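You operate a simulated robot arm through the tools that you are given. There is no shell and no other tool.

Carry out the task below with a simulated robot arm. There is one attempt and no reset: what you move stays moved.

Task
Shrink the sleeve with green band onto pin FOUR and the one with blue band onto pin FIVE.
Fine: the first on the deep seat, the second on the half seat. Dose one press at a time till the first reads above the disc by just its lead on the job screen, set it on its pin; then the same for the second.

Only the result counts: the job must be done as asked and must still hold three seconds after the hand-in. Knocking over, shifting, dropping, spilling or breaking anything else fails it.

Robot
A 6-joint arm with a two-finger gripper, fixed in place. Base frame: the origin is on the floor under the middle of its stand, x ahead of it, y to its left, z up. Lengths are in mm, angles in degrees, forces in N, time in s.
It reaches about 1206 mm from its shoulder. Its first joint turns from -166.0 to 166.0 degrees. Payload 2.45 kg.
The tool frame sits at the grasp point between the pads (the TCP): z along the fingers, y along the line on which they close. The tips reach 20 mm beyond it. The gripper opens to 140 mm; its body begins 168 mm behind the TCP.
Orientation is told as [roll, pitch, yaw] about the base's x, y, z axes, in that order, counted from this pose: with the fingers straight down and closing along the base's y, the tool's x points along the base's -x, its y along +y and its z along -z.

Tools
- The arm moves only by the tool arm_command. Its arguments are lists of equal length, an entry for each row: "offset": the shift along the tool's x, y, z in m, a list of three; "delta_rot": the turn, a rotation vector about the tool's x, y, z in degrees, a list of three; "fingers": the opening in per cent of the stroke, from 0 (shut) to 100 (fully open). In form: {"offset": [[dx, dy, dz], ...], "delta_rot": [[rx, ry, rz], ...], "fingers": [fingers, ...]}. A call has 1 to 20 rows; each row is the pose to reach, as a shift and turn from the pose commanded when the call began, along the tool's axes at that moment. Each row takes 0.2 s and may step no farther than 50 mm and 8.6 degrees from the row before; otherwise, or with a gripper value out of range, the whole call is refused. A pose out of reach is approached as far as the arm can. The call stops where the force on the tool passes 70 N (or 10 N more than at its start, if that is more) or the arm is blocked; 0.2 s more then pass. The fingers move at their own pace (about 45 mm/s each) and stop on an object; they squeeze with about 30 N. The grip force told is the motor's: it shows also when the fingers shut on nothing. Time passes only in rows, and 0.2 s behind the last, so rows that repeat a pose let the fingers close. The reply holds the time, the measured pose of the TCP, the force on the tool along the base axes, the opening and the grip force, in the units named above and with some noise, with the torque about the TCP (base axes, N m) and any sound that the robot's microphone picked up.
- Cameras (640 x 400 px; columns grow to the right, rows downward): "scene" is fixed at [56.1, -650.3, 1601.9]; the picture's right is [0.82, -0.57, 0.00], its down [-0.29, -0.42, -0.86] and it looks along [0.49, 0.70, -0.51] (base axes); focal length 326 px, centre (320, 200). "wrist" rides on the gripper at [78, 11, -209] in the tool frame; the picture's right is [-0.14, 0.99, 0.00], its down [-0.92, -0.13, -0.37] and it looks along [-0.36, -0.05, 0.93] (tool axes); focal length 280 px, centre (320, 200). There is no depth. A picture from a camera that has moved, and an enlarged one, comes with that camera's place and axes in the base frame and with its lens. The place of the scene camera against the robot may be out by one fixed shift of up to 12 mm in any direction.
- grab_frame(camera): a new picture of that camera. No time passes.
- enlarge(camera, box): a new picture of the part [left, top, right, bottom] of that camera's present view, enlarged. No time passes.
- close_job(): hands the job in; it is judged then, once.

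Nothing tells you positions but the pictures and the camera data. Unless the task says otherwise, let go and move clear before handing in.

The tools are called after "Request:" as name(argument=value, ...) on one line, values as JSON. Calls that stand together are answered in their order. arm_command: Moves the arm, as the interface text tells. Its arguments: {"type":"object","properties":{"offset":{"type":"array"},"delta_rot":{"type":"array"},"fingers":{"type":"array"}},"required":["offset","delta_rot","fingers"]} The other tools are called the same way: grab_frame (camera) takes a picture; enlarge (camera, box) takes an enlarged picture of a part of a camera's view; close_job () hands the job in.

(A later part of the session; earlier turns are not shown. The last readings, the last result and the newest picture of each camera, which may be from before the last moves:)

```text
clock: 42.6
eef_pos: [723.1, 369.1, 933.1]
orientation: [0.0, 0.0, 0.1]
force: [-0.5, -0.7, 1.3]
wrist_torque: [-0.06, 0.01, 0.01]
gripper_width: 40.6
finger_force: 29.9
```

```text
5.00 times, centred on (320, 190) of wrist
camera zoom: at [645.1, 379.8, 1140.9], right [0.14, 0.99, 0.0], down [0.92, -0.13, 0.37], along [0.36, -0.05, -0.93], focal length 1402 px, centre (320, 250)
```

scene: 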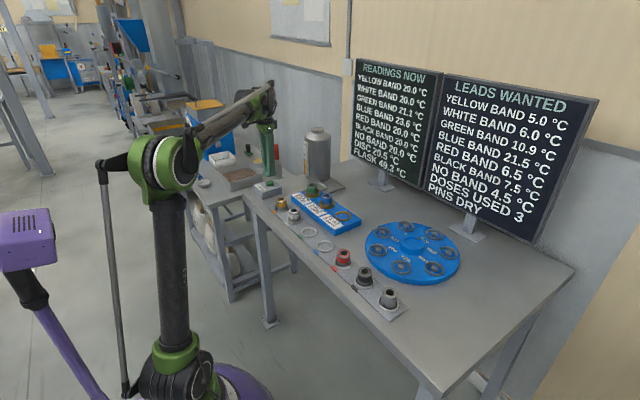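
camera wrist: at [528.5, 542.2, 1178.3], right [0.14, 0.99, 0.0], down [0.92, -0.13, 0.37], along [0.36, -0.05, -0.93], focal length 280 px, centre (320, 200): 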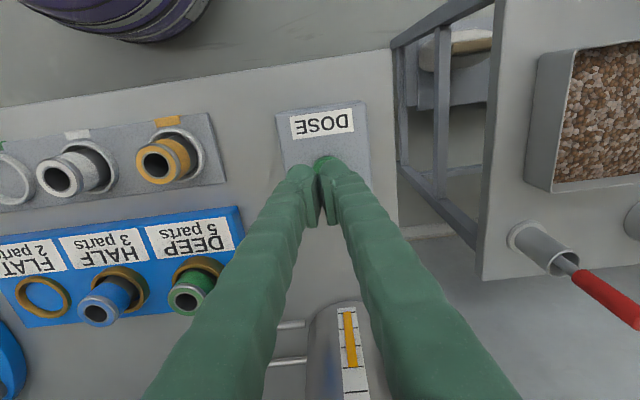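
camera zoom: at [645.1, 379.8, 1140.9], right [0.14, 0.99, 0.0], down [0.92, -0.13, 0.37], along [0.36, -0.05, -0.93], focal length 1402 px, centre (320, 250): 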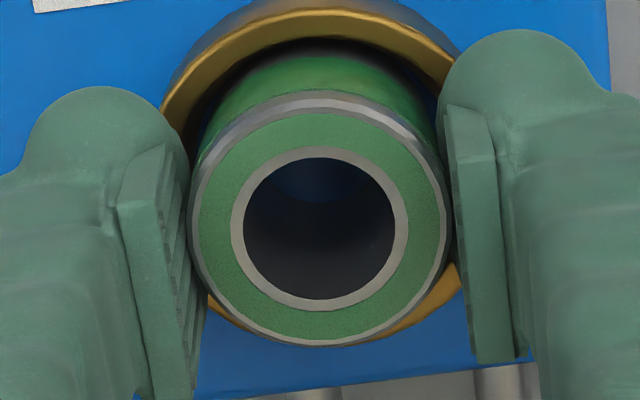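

Green is gripped at 31.4. I'll lift it, pass over HALF with clearance, and go to above pin FOUR.

Request:
arm_command(offset=[[0, 0, -0.02], [0, 0, -0.05], [0, 0, -0.085], [-0.007, -0.046, -0.085], [-0.014, -0.092, -0.085], [-0.021, -0.138, -0.085], [-0.028, -0.184, -0.085], [-0.035, -0.23, -0.085], [-0.042, -0.276, -0.085], [-0.049, -0.322, -0.085], [-0.0555, -0.3693, -0.085], [-0.0555, -0.3693, -0.05], [-0.0555, -0.3693, -0.038], [-0.0555, -0.3693, -0.038]], delta_rot=[[0, 0, 0], [0, 0, 0], [0, 0, 0], [0, 0, 0], [0, 0, 0], [0, 0, 0], [0, 0, 0], [0, 0, 0], [0, 0, 0], [0, 0, 0], [0, 0, 0], [0, 0, 0], [0, 0, 0], [0, 0, 0]], fingers=[20, 20, 20, 20, 20, 20, 20, 20, 20, 20, 20, 20, 20, 20])

Request:
grab_frame(camera="wrist")

Request:
enlarge(camera="wrist", box=[240, 100, 400, 240])

Request:
enlarge(camera="scene", box=[350, 190, 430, 270])

Request:
grab_frame(camera="scene")

```text
clock: 45.6
eef_pos: [778.0, -0.9, 969.2]
orientation: [0.0, 0.0, 0.1]
force: [-0.5, 1.0, -3.2]
wrist_torque: [0.01, 0.0, 0.0]
gripper_width: 41.0
finger_force: 29.9
```

```text
taken
camera wrist: at [699.2, 8.7, 1178.3], right [0.14, 0.99, 0.0], down [0.92, -0.13, 0.37], along [0.36, -0.05, -0.93], focal length 280 px, centre (320, 200)
```

wrist: 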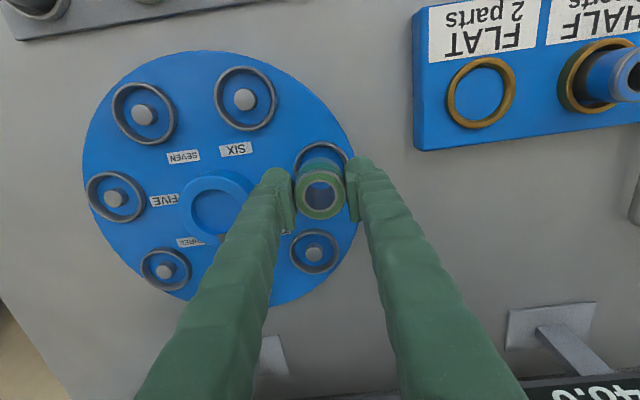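

```text
2.86 times, centred on (320, 170) of wrist
camera zoom: at [699.2, 8.7, 1178.3], right [0.14, 0.99, 0.0], down [0.92, -0.13, 0.37], along [0.36, -0.05, -0.93], focal length 801 px, centre (320, 286)
```

zoom: 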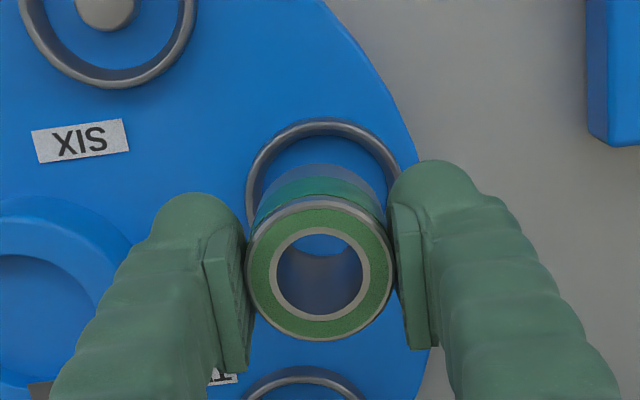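

```text
5.00 times, centred on (390, 230) of scene
camera zoom: at [56.1, -650.3, 1601.9], right [0.82, -0.57, 0.0], down [-0.29, -0.42, -0.86], along [0.49, 0.7, -0.51], focal length 1631 px, centre (-30, 50)
```

zoom: 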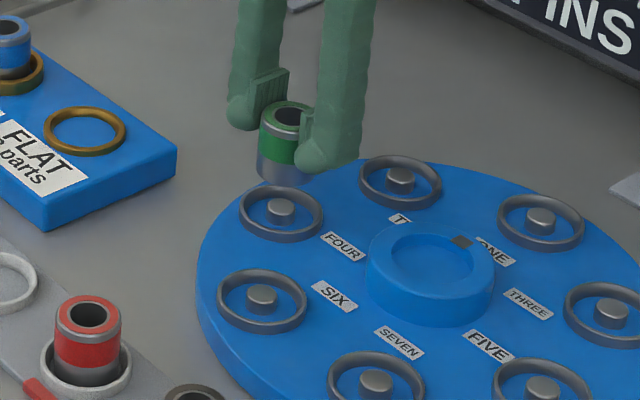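

```text
taken
```

scene: 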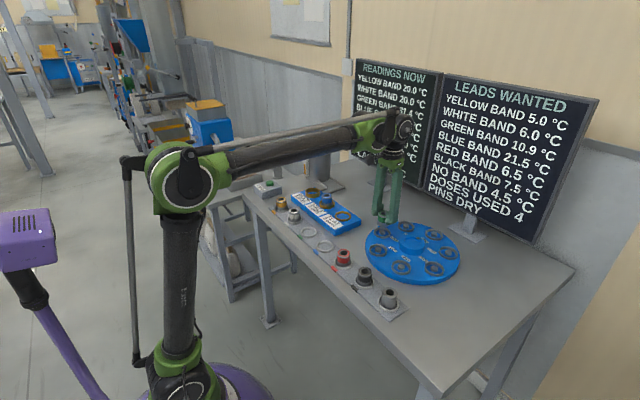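

Sleeve and pin FOUR are both visible in the scene view. I'll zoom right in to check lateral alignment.

Request:
enlarge(camera="scene", box=[385, 205, 425, 245])

Request:
enlarge(camera="wrist", box=[280, 130, 360, 230])

```text
10.00 times, centred on (405, 225) of scene
camera zoom: at [56.1, -650.3, 1601.9], right [0.82, -0.57, 0.0], down [-0.29, -0.42, -0.86], along [0.49, 0.7, -0.51], focal length 3261 px, centre (-530, -50)
```

zoom: 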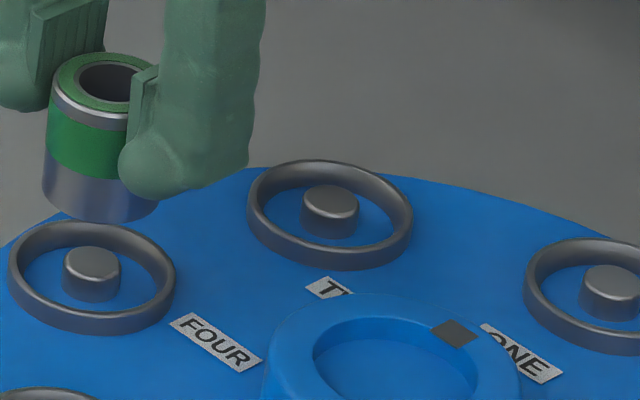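

```text
4.00 times, centred on (320, 180) of wrist
camera zoom: at [699.2, 8.7, 1178.3], right [0.14, 0.99, 0.0], down [0.92, -0.13, 0.37], along [0.36, -0.05, -0.93], focal length 1122 px, centre (320, 280)
```

zoom: 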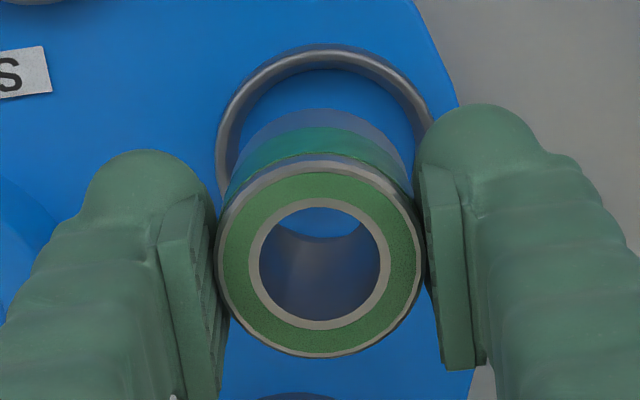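

The scene view shows the sleeve axis on the pin's vertical to within about 0.5 mm, and the wrist view puts the ring about 1.5 mm to +y. I'll correct and lower to about 10 mm above the pin.

Request:
arm_command(offset=[[-0.0012, 0.0015, 0.009], [-0.0012, 0.0015, 0.018], [-0.0012, 0.0015, 0.018], [-0.0012, 0.0015, 0.018]], delta_rot=[[0, 0, 0], [0, 0, 0], [0, 0, 0], [0, 0, 0]], fingers=[20, 20, 20, 20])

Request:
enlarge(camera="scene", box=[385, 205, 425, 245])

Request:
enlarge(camera="wrist", box=[280, 130, 360, 230])

Request:
enlarge(camera="scene", box=[350, 50, 440, 190])

```text
clock: 46.6
eef_pos: [779.5, 1.2, 952.1]
orientation: [0.0, 0.0, 0.0]
force: [-0.7, 0.0, -2.2]
wrist_torque: [0.0, 0.06, 0.01]
gripper_width: 40.7
finger_force: 30.0
```

```text
10.00 times, centred on (405, 225) of scene
camera zoom: at [56.1, -650.3, 1601.9], right [0.82, -0.57, 0.0], down [-0.29, -0.42, -0.86], along [0.49, 0.7, -0.51], focal length 3261 px, centre (-530, -50)
```

zoom: 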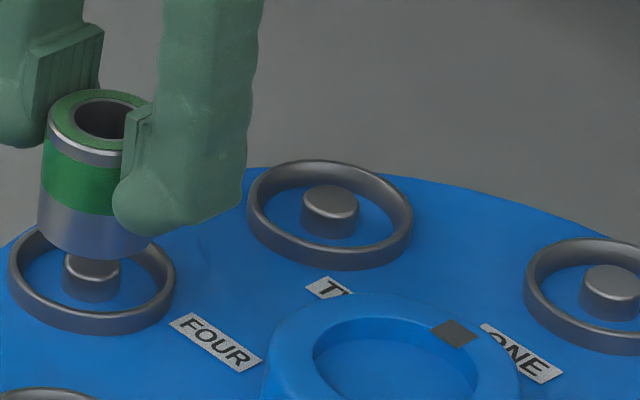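

```text
4.00 times, centred on (320, 180) of wrist
camera zoom: at [701.8, 11.5, 1160.3], right [0.14, 0.99, 0.0], down [0.92, -0.13, 0.37], along [0.36, -0.05, -0.93], focal length 1122 px, centre (320, 280)
```

zoom: 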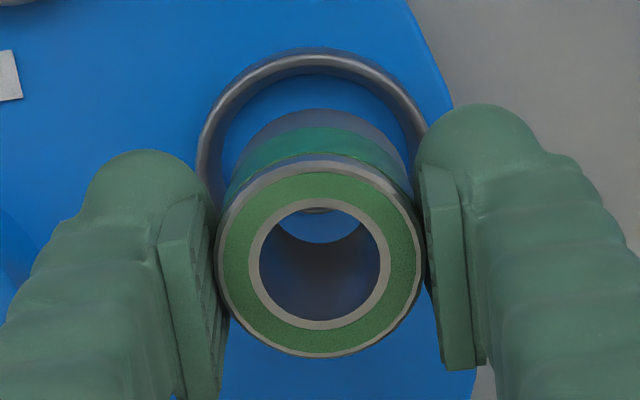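

```text
2.86 times, centred on (395, 120) of scene
camera zoom: at [56.1, -650.3, 1601.9], right [0.82, -0.57, 0.0], down [-0.29, -0.42, -0.86], along [0.49, 0.7, -0.51], focal length 932 px, centre (106, 429)
```

zoom: 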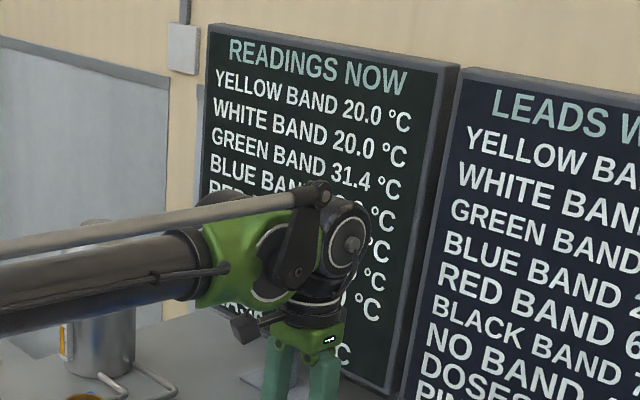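

The sleeve is about +1.3 mm in y and +0.6 mm in x from the pin. I'll correct and lower to just above the pin top.

Request:
arm_command(offset=[[0.0006, -0.0013, 0.0], [0.0006, -0.0013, 0.004], [0.0006, -0.0013, 0.006], [0.0006, -0.0013, 0.006], [0.0006, -0.0013, 0.006]], delta_rot=[[0, 0, 0], [0, 0, 0], [0, 0, 0], [0, 0, 0], [0, 0, 0]], fingers=[20, 20, 20, 20, 20])

Request:
enlarge(camera="scene", box=[385, 205, 425, 245])

Request:
enlarge(camera="wrist", box=[280, 130, 360, 230])

```text
clock: 47.8
eef_pos: [779.8, -0.1, 946.5]
orientation: [0.0, 0.0, 0.0]
force: [0.0, -0.5, -3.2]
wrist_torque: [0.01, 0.0, 0.03]
gripper_width: 41.0
finger_force: 29.8
```

```text
10.00 times, centred on (405, 225) of scene
camera zoom: at [56.1, -650.3, 1601.9], right [0.82, -0.57, 0.0], down [-0.29, -0.42, -0.86], along [0.49, 0.7, -0.51], focal length 3261 px, centre (-530, -50)
```

zoom: 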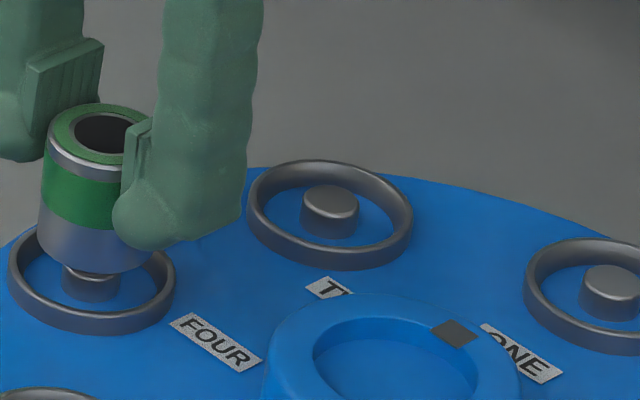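

```text
4.00 times, centred on (320, 180) of wrist
camera zoom: at [701.6, 10.6, 1154.8], right [0.14, 0.99, 0.0], down [0.92, -0.13, 0.37], along [0.36, -0.05, -0.93], focal length 1122 px, centre (320, 280)
```

zoom: 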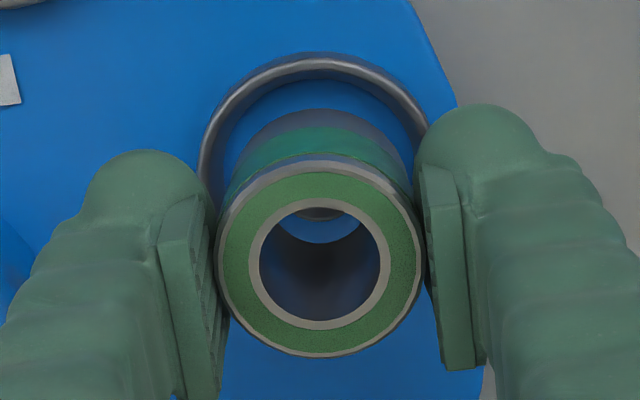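

The lateral alignment looks good. I'll zoom through the bore to compare it with the pin.

Request:
enlarge(camera="wrist", box=[300, 165, 340, 205])

Request:
enlarge(camera="scene", box=[383, 213, 407, 243])

```text
10.00 times, centred on (320, 185) of wrist
camera zoom: at [701.6, 10.6, 1154.8], right [0.14, 0.99, 0.0], down [0.92, -0.13, 0.37], along [0.36, -0.05, -0.93], focal length 2804 px, centre (320, 350)
```

zoom: 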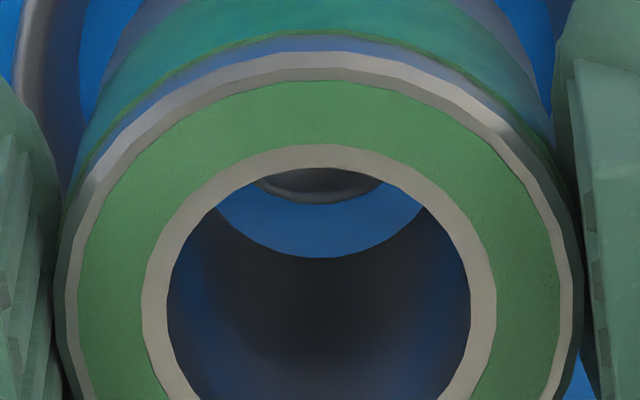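

```text
13.33 times, centred on (395, 228) of scene
camera zoom: at [56.1, -650.3, 1601.9], right [0.82, -0.57, 0.0], down [-0.29, -0.42, -0.86], along [0.49, 0.7, -0.51], focal length 4348 px, centre (-680, -173)
```

zoom: 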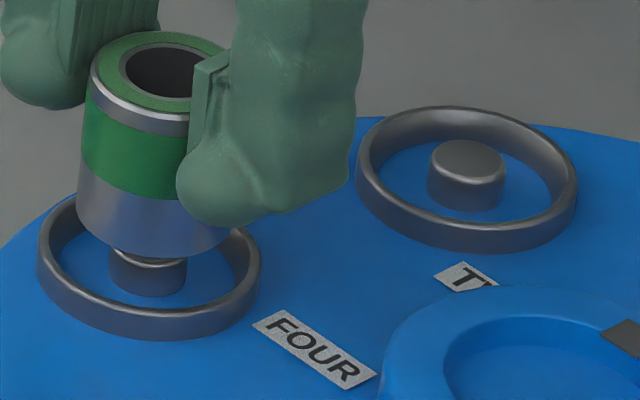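

Both views agree the sleeve sits about +1.1 mm in x and is centred in y. I'll correct that and go down gently.

Request:
arm_command(offset=[[0.0011, 0, 0.0], [0.0011, 0, 0.001], [0.0011, 0, 0.002], [0.0011, 0, 0.002]], delta_rot=[[0, 0, 0], [0, 0, 0], [0, 0, 0], [0, 0, 0]], fingers=[20, 20, 20, 20])

Request:
enlarge(camera="wrist", box=[300, 165, 340, 205])

Request:
enlarge(camera="scene", box=[383, 213, 407, 243])

```text
clock: 48.8
eef_pos: [779.8, -0.4, 942.8]
orientation: [0.0, -0.1, 0.0]
force: [-0.1, -0.4, -3.2]
wrist_torque: [0.02, 0.04, 0.0]
gripper_width: 40.7
finger_force: 29.9
```

```text
10.00 times, centred on (320, 185) of wrist
camera zoom: at [700.6, 10.9, 1152.5], right [0.14, 0.99, 0.0], down [0.92, -0.13, 0.37], along [0.36, -0.05, -0.93], focal length 2804 px, centre (320, 350)
```

zoom: 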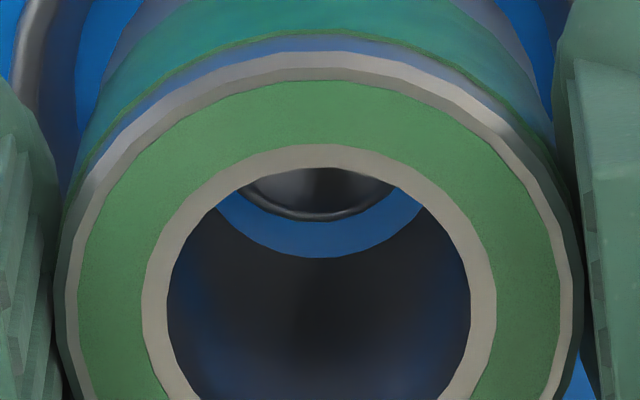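

```text
13.33 times, centred on (395, 228) of scene
camera zoom: at [56.1, -650.3, 1601.9], right [0.82, -0.57, 0.0], down [-0.29, -0.42, -0.86], along [0.49, 0.7, -0.51], focal length 4348 px, centre (-680, -173)
```

zoom: 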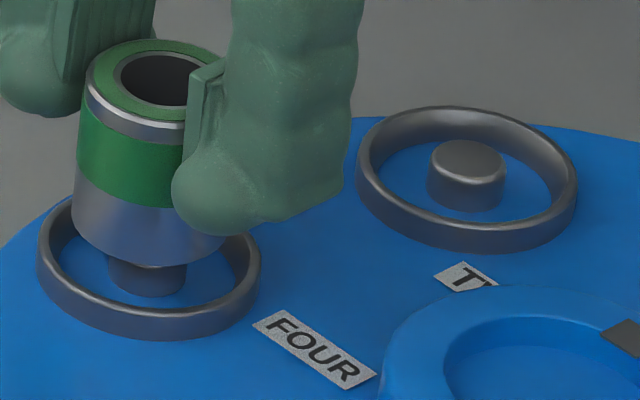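

Nearly centred, about 0.5 mm left to correct. I'll shift 0.4 mm and go down over the pin top in small steps.

Request:
arm_command(offset=[[0.0004, 0, 0.001], [0.0004, 0, 0.002], [0.0004, 0, 0.003], [0.0004, 0, 0.004], [0.0004, 0, 0.004]], delta_rot=[[0, 0, 0], [0, 0, 0], [0, 0, 0], [0, 0, 0], [0, 0, 0]], fingers=[20, 20, 20, 20, 20])

Request:
enlarge(camera="wrist", box=[300, 165, 340, 205])

Request:
enlarge(camera="scene", box=[383, 213, 407, 243])

```text
clock: 50.0
eef_pos: [778.7, 0.0, 939.6]
orientation: [-0.1, 0.0, 0.0]
force: [0.6, 1.1, -2.7]
wrist_torque: [0.02, 0.0, -0.01]
gripper_width: 40.7
finger_force: 29.7
```

```text
10.00 times, centred on (320, 185) of wrist
camera zoom: at [700.1, 10.5, 1148.3], right [0.14, 0.99, 0.0], down [0.92, -0.13, 0.37], along [0.36, -0.05, -0.93], focal length 2804 px, centre (320, 350)
```

zoom: 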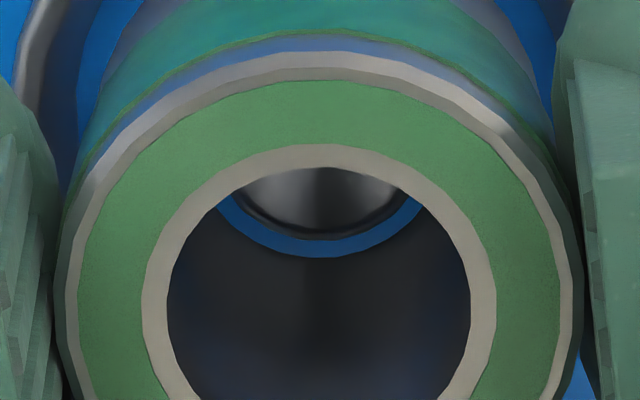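

```text
13.33 times, centred on (395, 228) of scene
camera zoom: at [56.1, -650.3, 1601.9], right [0.82, -0.57, 0.0], down [-0.29, -0.42, -0.86], along [0.49, 0.7, -0.51], focal length 4348 px, centre (-680, -173)
```

zoom: 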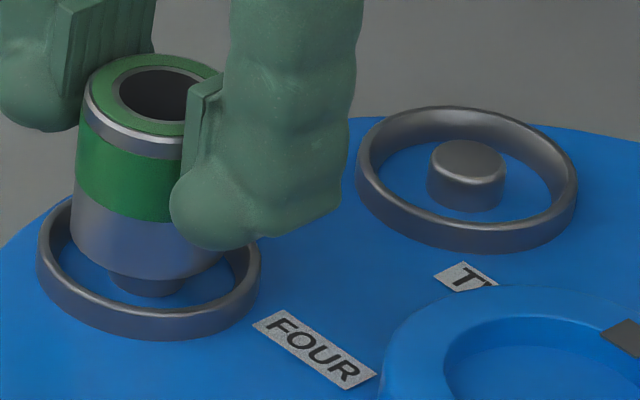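

The pin is entering the bore, well centred with no contact force. I'll continue down.

Request:
arm_command(offset=[[0, 0, 0.002], [0, 0, 0.004], [0, 0, 0.006], [0, 0, 0.008], [0, 0, 0.008]], delta_rot=[[0, 0, 0], [0, 0, 0], [0, 0, 0], [0, 0, 0], [0, 0, 0]], fingers=[20, 20, 20, 20, 20])

Request:
enlarge(camera="wrist", box=[300, 165, 340, 205])

Request:
enlarge(camera="scene", box=[383, 213, 407, 243])

```text
clock: 51.2
eef_pos: [777.9, 0.1, 932.9]
orientation: [0.0, 0.0, 0.0]
force: [0.1, -0.2, -3.3]
wrist_torque: [0.01, 0.0, -0.01]
gripper_width: 40.5
finger_force: 30.0
```

```text
10.00 times, centred on (320, 185) of wrist
camera zoom: at [699.9, 10.8, 1140.5], right [0.14, 0.99, 0.0], down [0.92, -0.13, 0.37], along [0.36, -0.05, -0.93], focal length 2804 px, centre (320, 350)
```

zoom: 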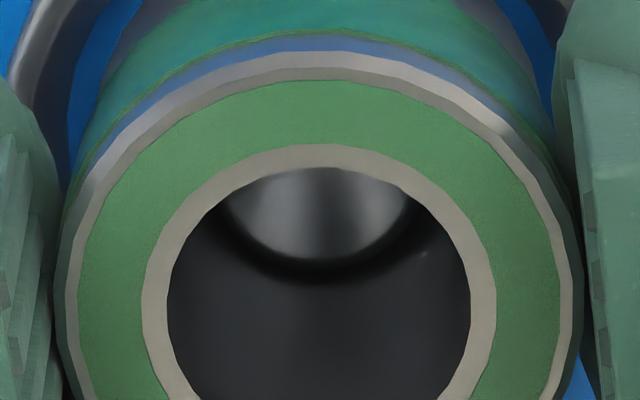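

```text
13.33 times, centred on (395, 228) of scene
camera zoom: at [56.1, -650.3, 1601.9], right [0.82, -0.57, 0.0], down [-0.29, -0.42, -0.86], along [0.49, 0.7, -0.51], focal length 4348 px, centre (-680, -173)
```

zoom: 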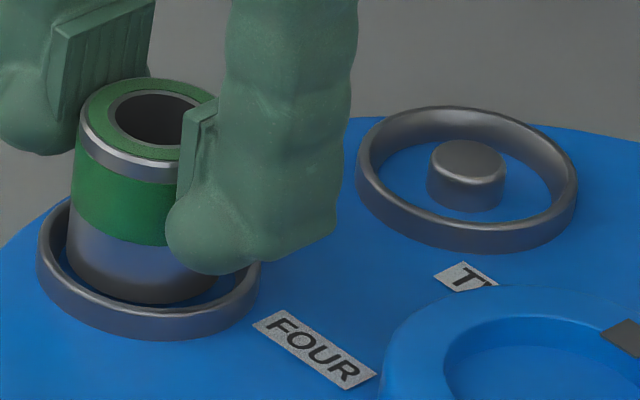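

The pin is inside the bore. I'll keep going down toward the disc surface.

Request:
arm_command(offset=[[0, 0, 0.002], [0, 0, 0.004], [0, 0, 0.006], [0, 0, 0.006]], delta_rot=[[0, 0, 0], [0, 0, 0], [0, 0, 0], [0, 0, 0]], fingers=[20, 20, 20, 20])

Request:
enlarge(camera="scene", box=[383, 213, 407, 243])

```text
clock: 52.2
eef_pos: [777.8, 0.6, 926.2]
orientation: [0.0, 0.1, 0.0]
force: [3.6, 0.3, 23.4]
wrist_torque: [0.02, -0.06, 0.01]
gripper_width: 40.8
finger_force: 29.6
```

```text
13.33 times, centred on (395, 228) of scene
camera zoom: at [56.1, -650.3, 1601.9], right [0.82, -0.57, 0.0], down [-0.29, -0.42, -0.86], along [0.49, 0.7, -0.51], focal length 4348 px, centre (-680, -173)
```

zoom: 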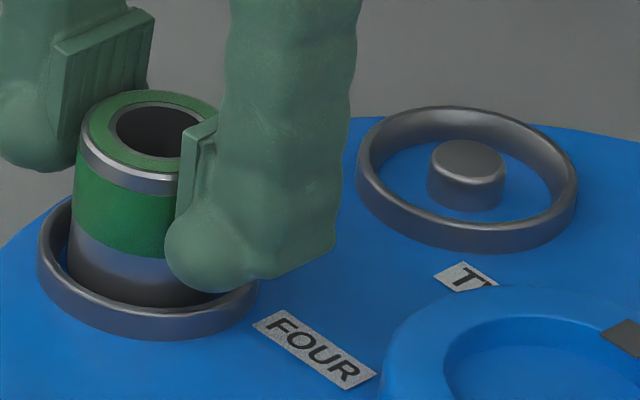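

It is in contact with the disc at TCP z≈926 and the sleeve is fully down in the ring. I'll ease off, release and check the readings.

Request:
arm_command(offset=[[0, 0, -0.0008], [0, 0, -0.0008], [0, 0, -0.0008], [0, 0, -0.0008], [0, 0, -0.0008]], delta_rot=[[0, 0, 0], [0, 0, 0], [0, 0, 0], [0, 0, 0], [0, 0, 0]], fingers=[20, 32, 45, 45, 45])

Request:
enlarge(camera="scene", box=[383, 213, 407, 243])

Request:
enlarge(camera="wrist", box=[270, 130, 370, 230])

Request:
enlarge(camera="scene", box=[350, 50, 440, 190])

```text
clock: 53.4
eef_pos: [778.5, -0.2, 927.5]
orientation: [0.0, 0.0, 0.1]
force: [0.3, -1.1, 0.2]
wrist_torque: [0.01, 0.0, -0.01]
gripper_width: 63.0
finger_force: 0.0
```

```text
13.33 times, centred on (395, 228) of scene
camera zoom: at [56.1, -650.3, 1601.9], right [0.82, -0.57, 0.0], down [-0.29, -0.42, -0.86], along [0.49, 0.7, -0.51], focal length 4348 px, centre (-680, -173)
```

zoom: 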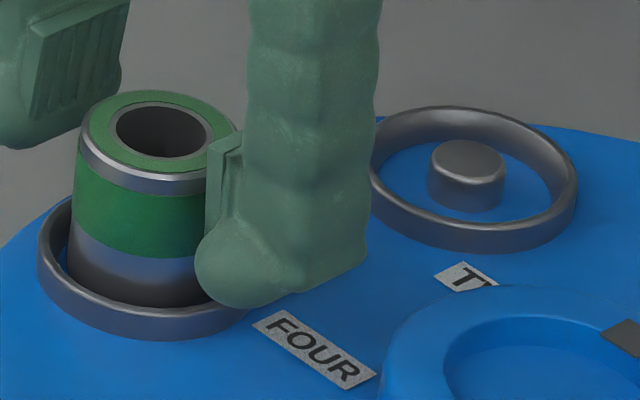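

```text
4.00 times, centred on (320, 180) of wrist
camera zoom: at [700.3, 10.9, 1135.1], right [0.14, 0.99, 0.0], down [0.92, -0.13, 0.37], along [0.36, -0.05, -0.93], focal length 1122 px, centre (320, 280)
```

zoom: 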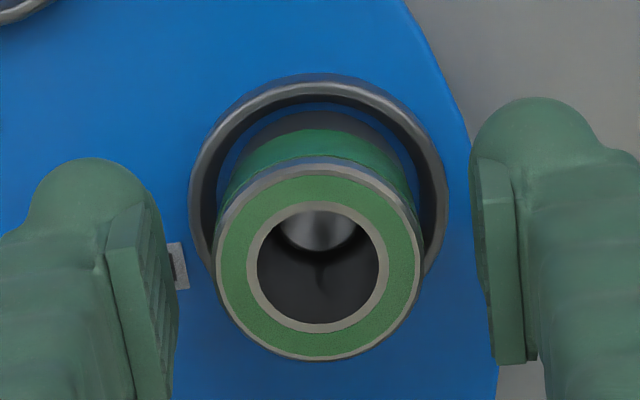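

```text
2.86 times, centred on (395, 120) of scene
camera zoom: at [56.1, -650.3, 1601.9], right [0.82, -0.57, 0.0], down [-0.29, -0.42, -0.86], along [0.49, 0.7, -0.51], focal length 932 px, centre (106, 429)
```

zoom: 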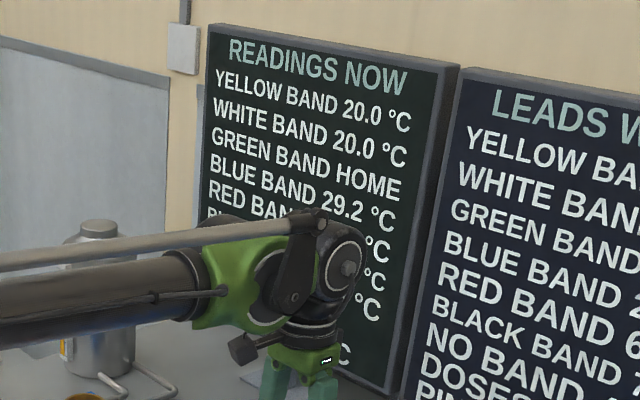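

The screen reads "GREEN BAND HOME". I'll rise clear, read the disc temperature, and return to the dose button.

Request:
arm_command(offset=[[0, 0, -0.035], [0, 0, -0.075], [0.0142, 0.045, -0.075], [0.0283, 0.09, -0.075], [0.0425, 0.135, -0.075], [0.0566, 0.18, -0.075], [0.0708, 0.225, -0.075], [0.0849, 0.27, -0.075], [0.0991, 0.315, -0.075], [0.1132, 0.36, -0.075], [0.1274, 0.405, -0.075], [0.1415, 0.45, -0.075], [0.1557, 0.495, -0.075], [0.1698, 0.5404, -0.075], [0.1698, 0.5404, -0.04], [0.1698, 0.5404, -0.04]], delta_rot=[[0, 0, 0], [0, 0, 0], [0, 0, 0], [0, 0, 0], [0, 0, 0], [0, 0, 0], [0, 0, 0], [0, 0, 0], [0, 0, 0], [0, 0, 0], [0, 0, 0], [0, 0, 0], [0, 0, 0], [0, 0, 0], [0, 0, 0], [0, 0, 0]], fingers=[45, 45, 45, 45, 45, 45, 45, 45, 45, 45, 45, 45, 45, 45, 45, 45])

Request:
enlarge(camera="wrist", box=[240, 80, 400, 220])

Request:
enlarge(camera="scene", box=[340, 50, 600, 240])

Request:
grab_frame(camera="scene")

```text
clock: 56.8
eef_pos: [609.5, 540.1, 965.6]
orientation: [-0.1, 0.0, -0.1]
force: [0.0, -0.2, -0.3]
wrist_torque: [-0.01, 0.0, -0.02]
gripper_width: 63.2
finger_force: 0.1
```

```text
2.86 times, centred on (320, 150) of wrist
camera zoom: at [531.3, 549.5, 1174.2], right [0.14, 0.99, 0.0], down [0.92, -0.13, 0.37], along [0.36, -0.05, -0.93], focal length 801 px, centre (320, 343)
```

zoom: 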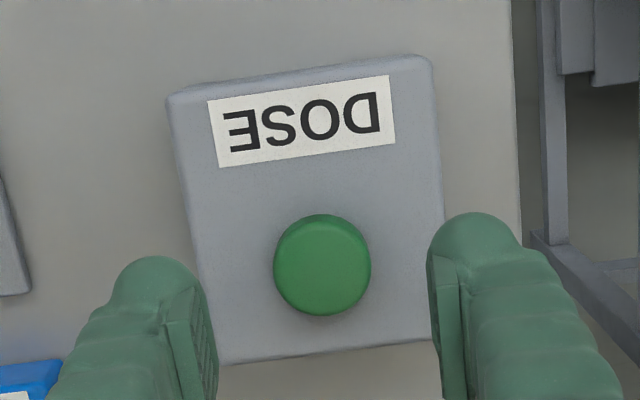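

```text
2.11 times, centred on (470, 145) of scene
camera zoom: at [56.1, -650.3, 1601.9], right [0.82, -0.57, 0.0], down [-0.29, -0.42, -0.86], along [0.49, 0.7, -0.51], focal length 687 px, centre (4, 316)
```

zoom: 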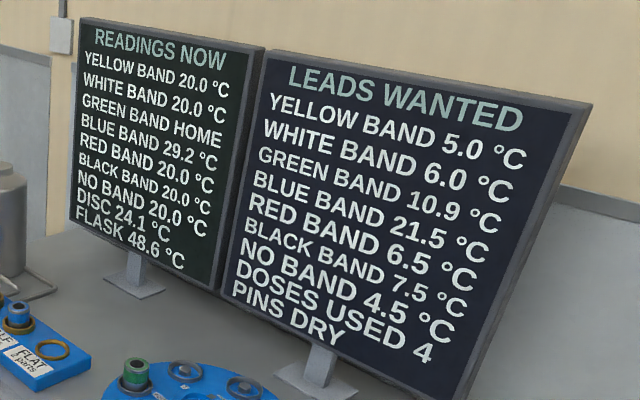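

```text
taken
```

scene: 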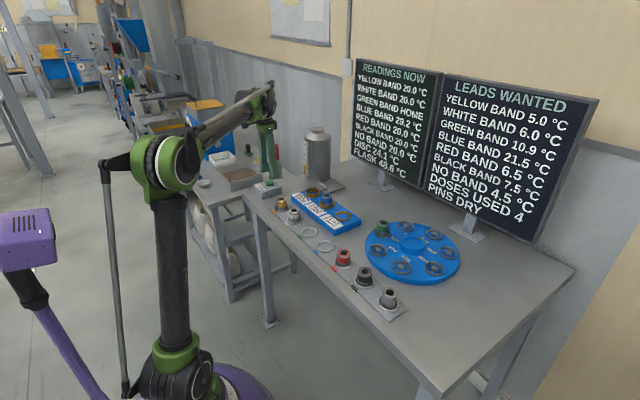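

The disc has warmed to 24.1, so blue now needs 45.6. I'll close the fingers and press the dose button once.

Request:
arm_command(offset=[[0.0013, 0.0009, 0], [0.0013, 0.0009, 0], [0.0013, 0.0009, 0], [0.0013, 0.0009, 0], [0.0013, 0.0009, 0.02], [0.0013, 0.0009, 0.032], [0.0013, 0.0009, 0.037], [0.0013, 0.0009, 0.0405], [0.0013, 0.0009, 0.0405]], delta_rot=[[0, 0, 0], [0, 0, 0], [0, 0, 0], [0, 0, 0], [0, 0, 0], [0, 0, 0], [0, 0, 0], [0, 0, 0], [0, 0, 0]], fingers=[0, 0, 0, 0, 0, 0, 0, 0, 0])

Request:
enlarge(camera="scene", box=[340, 50, 600, 240])

```text
clock: 58.8
eef_pos: [607.1, 539.6, 927.3]
orientation: [-0.1, 0.0, -0.1]
force: [2.5, 2.7, 14.1]
wrist_torque: [0.01, -0.05, -0.01]
gripper_width: 6.0
finger_force: 29.4
heard: click
```

```text
2.11 times, centred on (470, 145) of scene
camera zoom: at [56.1, -650.3, 1601.9], right [0.82, -0.57, 0.0], down [-0.29, -0.42, -0.86], along [0.49, 0.7, -0.51], focal length 687 px, centre (4, 316)
```

zoom: 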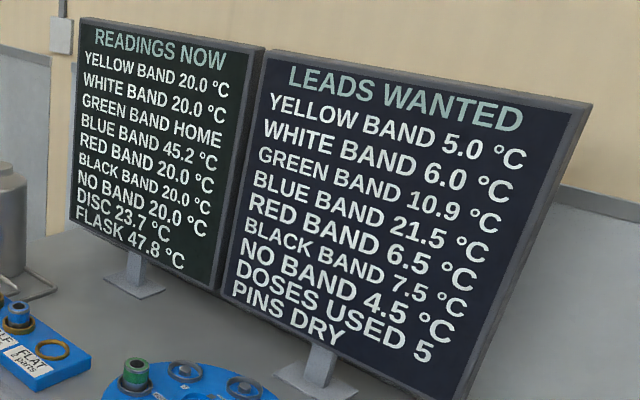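

Blue reads 45.2 against disc 23.7, which is exactly its 21.5 lead. The disc is slowly cooling, so I'll move promptly, starting with my current camera pose.

Request:
enlarge(camera="wrist", box=[240, 80, 400, 220])

```text
2.86 times, centred on (320, 150) of wrist
camera zoom: at [529.0, 551.2, 1134.8], right [0.14, 0.99, 0.0], down [0.92, -0.13, 0.37], along [0.37, -0.05, -0.93], focal length 801 px, centre (320, 343)
```

zoom: 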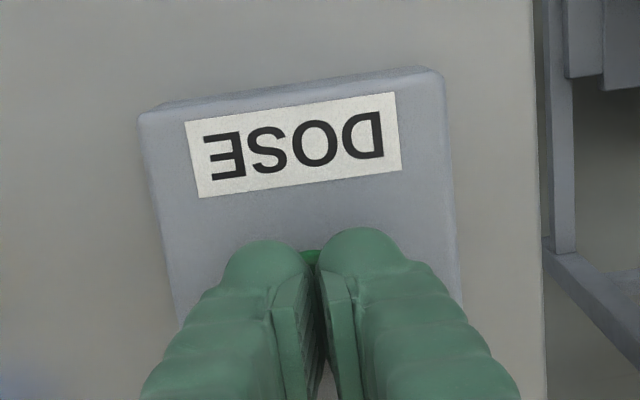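

I'll move quickly to above blue on HALF with the fingers opening.

Request:
arm_command(offset=[[0, 0, -0.048], [-0.0168, -0.0394, -0.05], [-0.0336, -0.0789, -0.05], [-0.0504, -0.1183, -0.05], [-0.0672, -0.1578, -0.05], [-0.084, -0.1972, -0.05], [-0.1008, -0.2367, -0.05], [-0.1173, -0.2762, -0.05], [-0.1173, -0.2762, -0.03]], delta_rot=[[0, 0, 0], [0, 0, 0], [0, 0, 0], [0, 0, 0], [0, 0, 0], [0, 0, 0], [0, 0, 0], [0, 0, 0], [0, 0, 0]], fingers=[0, 49, 49, 49, 49, 49, 49, 49, 49])

Request:
enlarge(camera="wrist", box=[240, 100, 400, 240])

Request:
enlarge(camera="scene", box=[350, 50, 440, 190])

```text
clock: 60.8
eef_pos: [724.3, 266.1, 957.4]
orientation: [0.0, -0.1, 0.1]
force: [0.1, -0.5, 0.1]
wrist_torque: [-0.03, -0.02, 0.01]
gripper_width: 68.5
finger_force: 0.0
```

```text
2.86 times, centred on (320, 170) of wrist
camera zoom: at [647.1, 275.3, 1165.9], right [0.14, 0.99, 0.0], down [0.92, -0.13, 0.37], along [0.36, -0.05, -0.93], focal length 801 px, centre (320, 286)
```

zoom: 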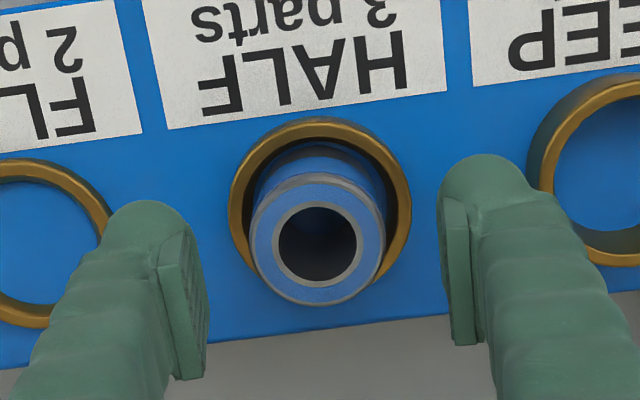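

```text
2.86 times, centred on (395, 120) of scene
camera zoom: at [56.1, -650.3, 1601.9], right [0.82, -0.57, 0.0], down [-0.29, -0.42, -0.86], along [0.49, 0.7, -0.51], focal length 932 px, centre (106, 429)
```

zoom: 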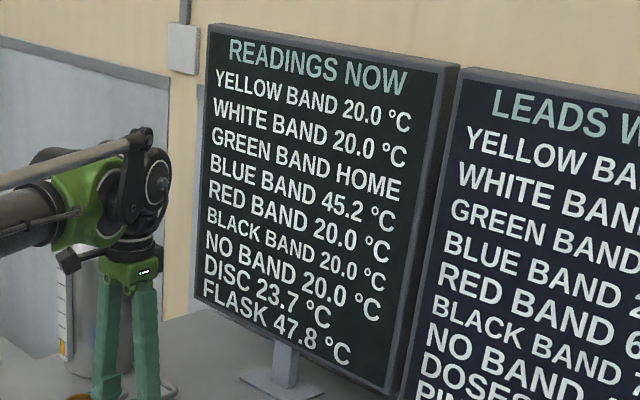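

The readings are stable (blue 45.2, disc 23.7). I'll correct by about 1 mm, go down and grip blue.

Request:
arm_command(offset=[[-0.0012, -0.0009, 0.015], [-0.0012, -0.0009, 0.031], [-0.0012, -0.0009, 0.031], [-0.0012, -0.0009, 0.031], [-0.0012, -0.0009, 0.031], [-0.0012, -0.0009, 0.031], [-0.0012, -0.0009, 0.031]], delta_rot=[[0, 0, 0], [0, 0, 0], [0, 0, 0], [0, 0, 0], [0, 0, 0], [0, 0, 0], [0, 0, 0]], fingers=[49, 49, 49, 20, 20, 20, 20])

Request:
enlarge(camera="wrist", box=[284, 150, 356, 230])

Request:
enlarge(camera="scene", box=[295, 170, 355, 230])

```text
clock: 62.4
eef_pos: [726.7, 265.6, 926.2]
orientation: [-0.1, 0.0, 0.1]
force: [-1.0, -0.7, -0.6]
wrist_torque: [-0.05, 0.03, -0.01]
gripper_width: 40.5
finger_force: 29.4
```

```text
5.00 times, centred on (320, 190) of wrist
camera zoom: at [648.5, 275.2, 1135.1], right [0.14, 0.99, 0.0], down [0.92, -0.13, 0.37], along [0.36, -0.05, -0.93], focal length 1402 px, centre (320, 250)
```

zoom: 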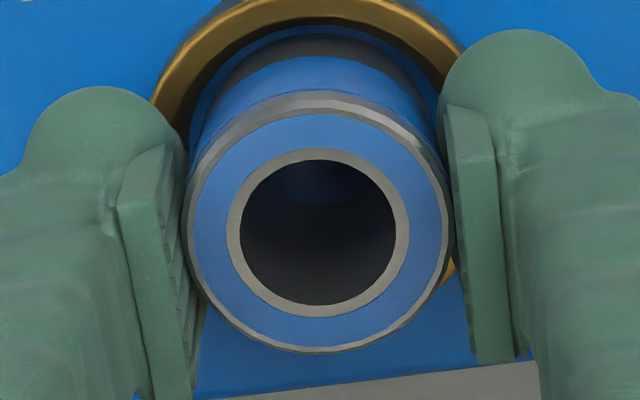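

```text
6.67 times, centred on (325, 200) of scene
camera zoom: at [56.1, -650.3, 1601.9], right [0.82, -0.57, 0.0], down [-0.29, -0.42, -0.86], along [0.49, 0.7, -0.51], focal length 2174 px, centre (287, 200)
```

zoom: 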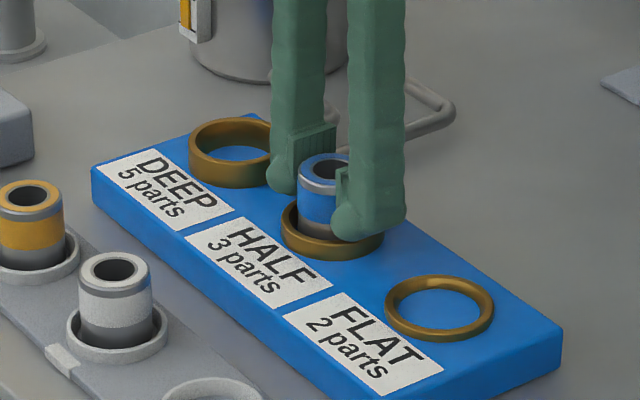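

Blue is gripped and centred. I'll lift, pass over green with clearance, and go to above pin FIVE.

Request:
arm_command(offset=[[0, 0, -0.02], [0, 0, -0.055], [0, 0, -0.095], [-0.0051, -0.0494, -0.095], [-0.0102, -0.0988, -0.095], [-0.0152, -0.1482, -0.095], [-0.0203, -0.1976, -0.095], [-0.0254, -0.247, -0.095], [-0.0305, -0.2964, -0.095], [-0.0356, -0.3458, -0.095], [-0.0406, -0.3952, -0.095], [-0.0457, -0.4446, -0.095], [-0.0508, -0.494, -0.095], [-0.0508, -0.494, -0.06], [-0.0508, -0.494, -0.03], [-0.0508, -0.494, -0.03]], delta_rot=[[0, 0, 0], [0, 0, 0], [0, 0, 0], [0, 0, 0], [0, 0, 0], [0, 0, 0], [0, 0, 0], [0, 0, 0], [0, 0, 0], [0, 0, 0], [0, 0, 0], [0, 0, 0], [0, 0, 0], [0, 0, 0], [0, 0, 0], [0, 0, 0]], fingers=[20, 20, 20, 20, 20, 20, 20, 20, 20, 20, 20, 20, 20, 20, 20, 20])

Request:
enlarge(camera="wrist", box=[280, 130, 360, 230])

Request:
enlarge(camera="scene", box=[410, 230, 460, 290])

Request:
grab_frame(camera="scene")

Request:
grab_frame(camera="wrist")

```text
clock: 65.8
eef_pos: [776.2, -229.2, 956.1]
orientation: [0.0, 0.0, 0.0]
force: [-0.2, 1.2, -3.5]
wrist_torque: [0.01, -0.02, 0.0]
gripper_width: 40.6
finger_force: 29.5
```

```text
4.00 times, centred on (320, 180) of wrist
camera zoom: at [698.1, -218.6, 1163.7], right [0.14, 0.99, 0.0], down [0.92, -0.13, 0.37], along [0.36, -0.05, -0.93], focal length 1122 px, centre (320, 280)
```

zoom: 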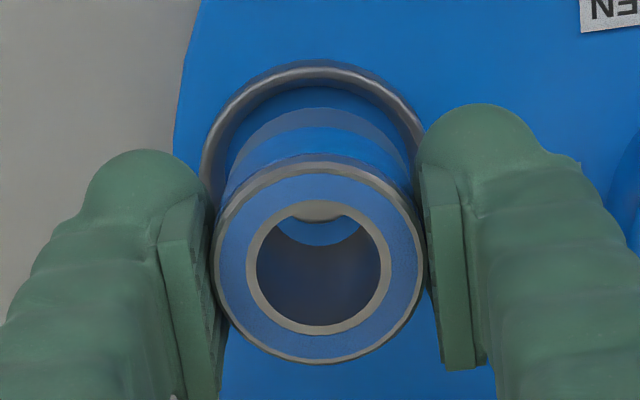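

```text
6.67 times, centred on (435, 260) of scene
camera zoom: at [56.1, -650.3, 1601.9], right [0.82, -0.57, 0.0], down [-0.29, -0.42, -0.86], along [0.49, 0.7, -0.51], focal length 2174 px, centre (-447, -200)
```

zoom: 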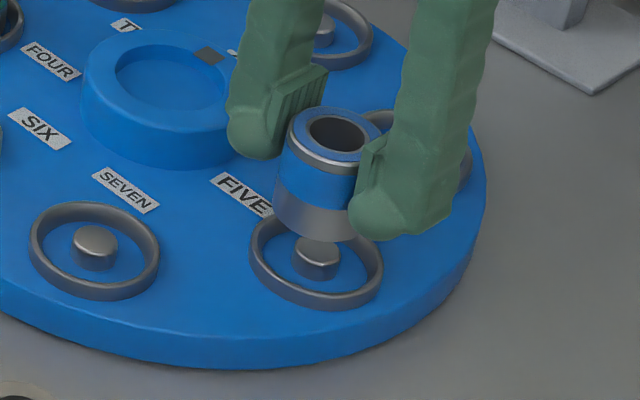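

```text
taken
```

scene: 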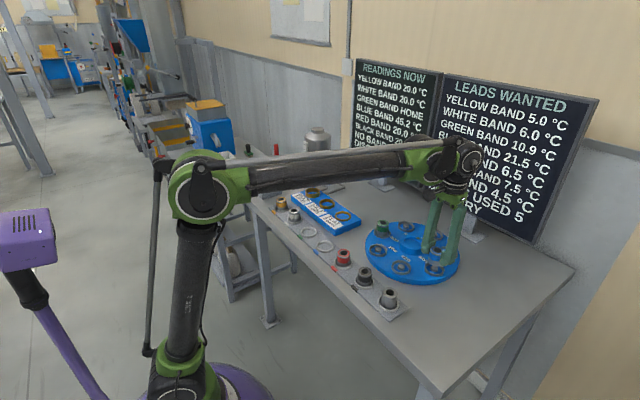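

```text
taken
camera wrist: at [698.1, -218.6, 1163.7], right [0.14, 0.99, 0.0], down [0.92, -0.13, 0.37], along [0.36, -0.05, -0.93], focal length 280 px, centre (320, 200)
```

wrist: 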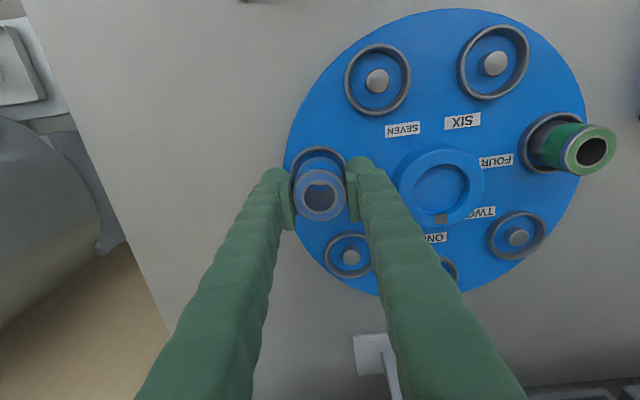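

Blue is above pin FIVE. I'll zoom into both views for the alignment.

Request:
enlarge(camera="wrist", box=[300, 165, 340, 205])

Request:
enlarge(camera="scene", box=[422, 244, 452, 280])

```text
10.00 times, centred on (320, 185) of wrist
camera zoom: at [698.1, -218.6, 1163.7], right [0.14, 0.99, 0.0], down [0.92, -0.13, 0.37], along [0.36, -0.05, -0.93], focal length 2804 px, centre (320, 350)
```

zoom: 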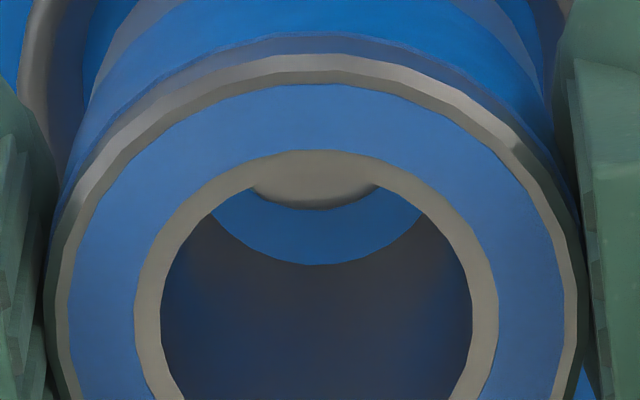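

```text
11.11 times, centred on (437, 262) of scene
camera zoom: at [56.1, -650.3, 1601.9], right [0.82, -0.57, 0.0], down [-0.29, -0.42, -0.86], along [0.49, 0.7, -0.51], focal length 3624 px, centre (-980, -489)
```

zoom: 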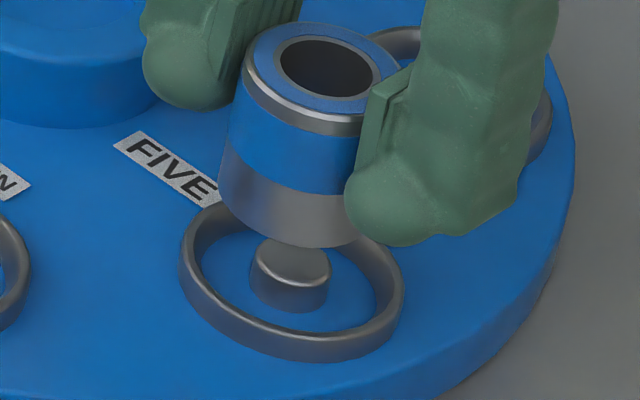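

Blue is centred in y but about 2.5 mm short in x. I'll correct and lower to just above the pin.

Request:
arm_command(offset=[[-0.0025, 0, 0.005], [-0.0025, 0, 0.011], [-0.0025, 0, 0.011], [-0.0025, 0, 0.011]], delta_rot=[[0, 0, 0], [0, 0, 0], [0, 0, 0], [0, 0, 0]], fingers=[20, 20, 20, 20])

Request:
enlarge(camera="wrist", box=[300, 165, 340, 205])

Request:
enlarge(camera="scene", box=[422, 244, 452, 280])

```text
clock: 66.8
eef_pos: [778.9, -227.7, 944.4]
orientation: [0.0, 0.0, 0.1]
force: [1.4, 0.0, -3.3]
wrist_torque: [0.0, 0.03, -0.02]
gripper_width: 40.7
finger_force: 29.8
```

```text
10.00 times, centred on (320, 185) of wrist
camera zoom: at [700.6, -217.8, 1152.8], right [0.14, 0.99, 0.0], down [0.92, -0.13, 0.37], along [0.36, -0.05, -0.93], focal length 2804 px, centre (320, 350)
```

zoom: 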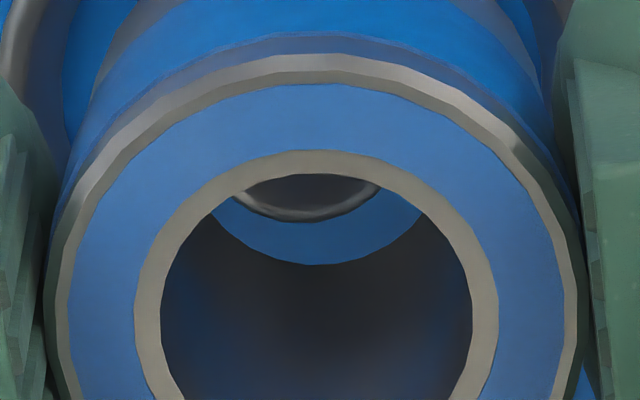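

```text
11.11 times, centred on (437, 262) of scene
camera zoom: at [56.1, -650.3, 1601.9], right [0.82, -0.57, 0.0], down [-0.29, -0.42, -0.86], along [0.49, 0.7, -0.51], focal length 3624 px, centre (-980, -489)
```

zoom: 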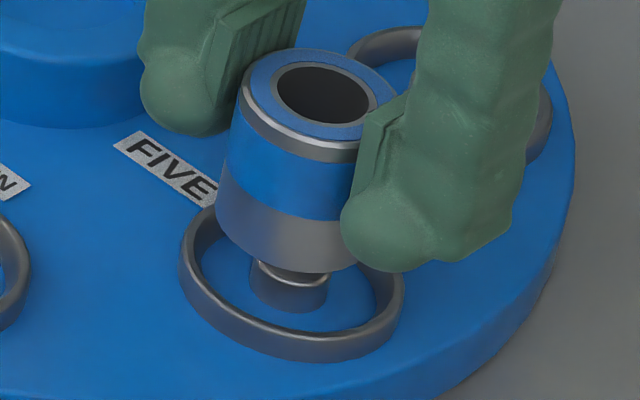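

Now x is good to about 0.3 mm, and the sleeve is +1.1 mm in y. I'll correct and go down another 4 mm.

Request:
arm_command(offset=[[-0.0002, -0.0011, 0.0], [-0.0002, -0.0011, 0.002], [-0.0002, -0.0011, 0.004], [-0.0002, -0.0011, 0.004]], delta_rot=[[0, 0, 0], [0, 0, 0], [0, 0, 0], [0, 0, 0]], fingers=[20, 20, 20, 20])

Request:
enlarge(camera="wrist", box=[300, 165, 340, 205])

Request:
enlarge(camera="scene", box=[422, 244, 452, 280])

```text
clock: 67.8
eef_pos: [779.2, -231.3, 940.8]
orientation: [0.0, 0.0, 0.0]
force: [-0.8, 0.8, -3.2]
wrist_torque: [0.02, -0.01, 0.01]
gripper_width: 40.9
finger_force: 30.5
```

```text
10.00 times, centred on (320, 185) of wrist
camera zoom: at [701.1, -220.4, 1149.3], right [0.14, 0.99, 0.0], down [0.92, -0.13, 0.37], along [0.36, -0.05, -0.93], focal length 2804 px, centre (320, 350)
```

zoom: 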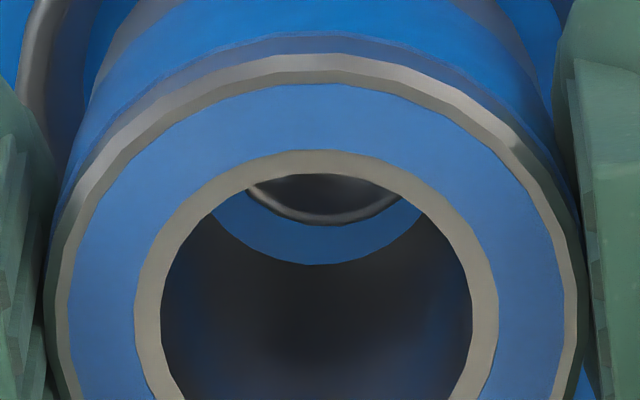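

```text
11.11 times, centred on (437, 262) of scene
camera zoom: at [56.1, -650.3, 1601.9], right [0.82, -0.57, 0.0], down [-0.29, -0.42, -0.86], along [0.49, 0.7, -0.51], focal length 3624 px, centre (-980, -489)
```

zoom: 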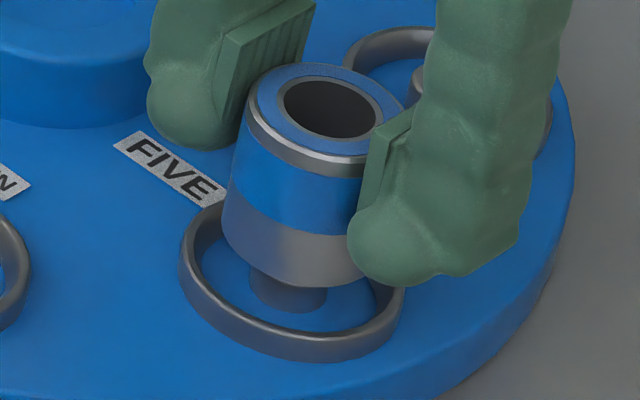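

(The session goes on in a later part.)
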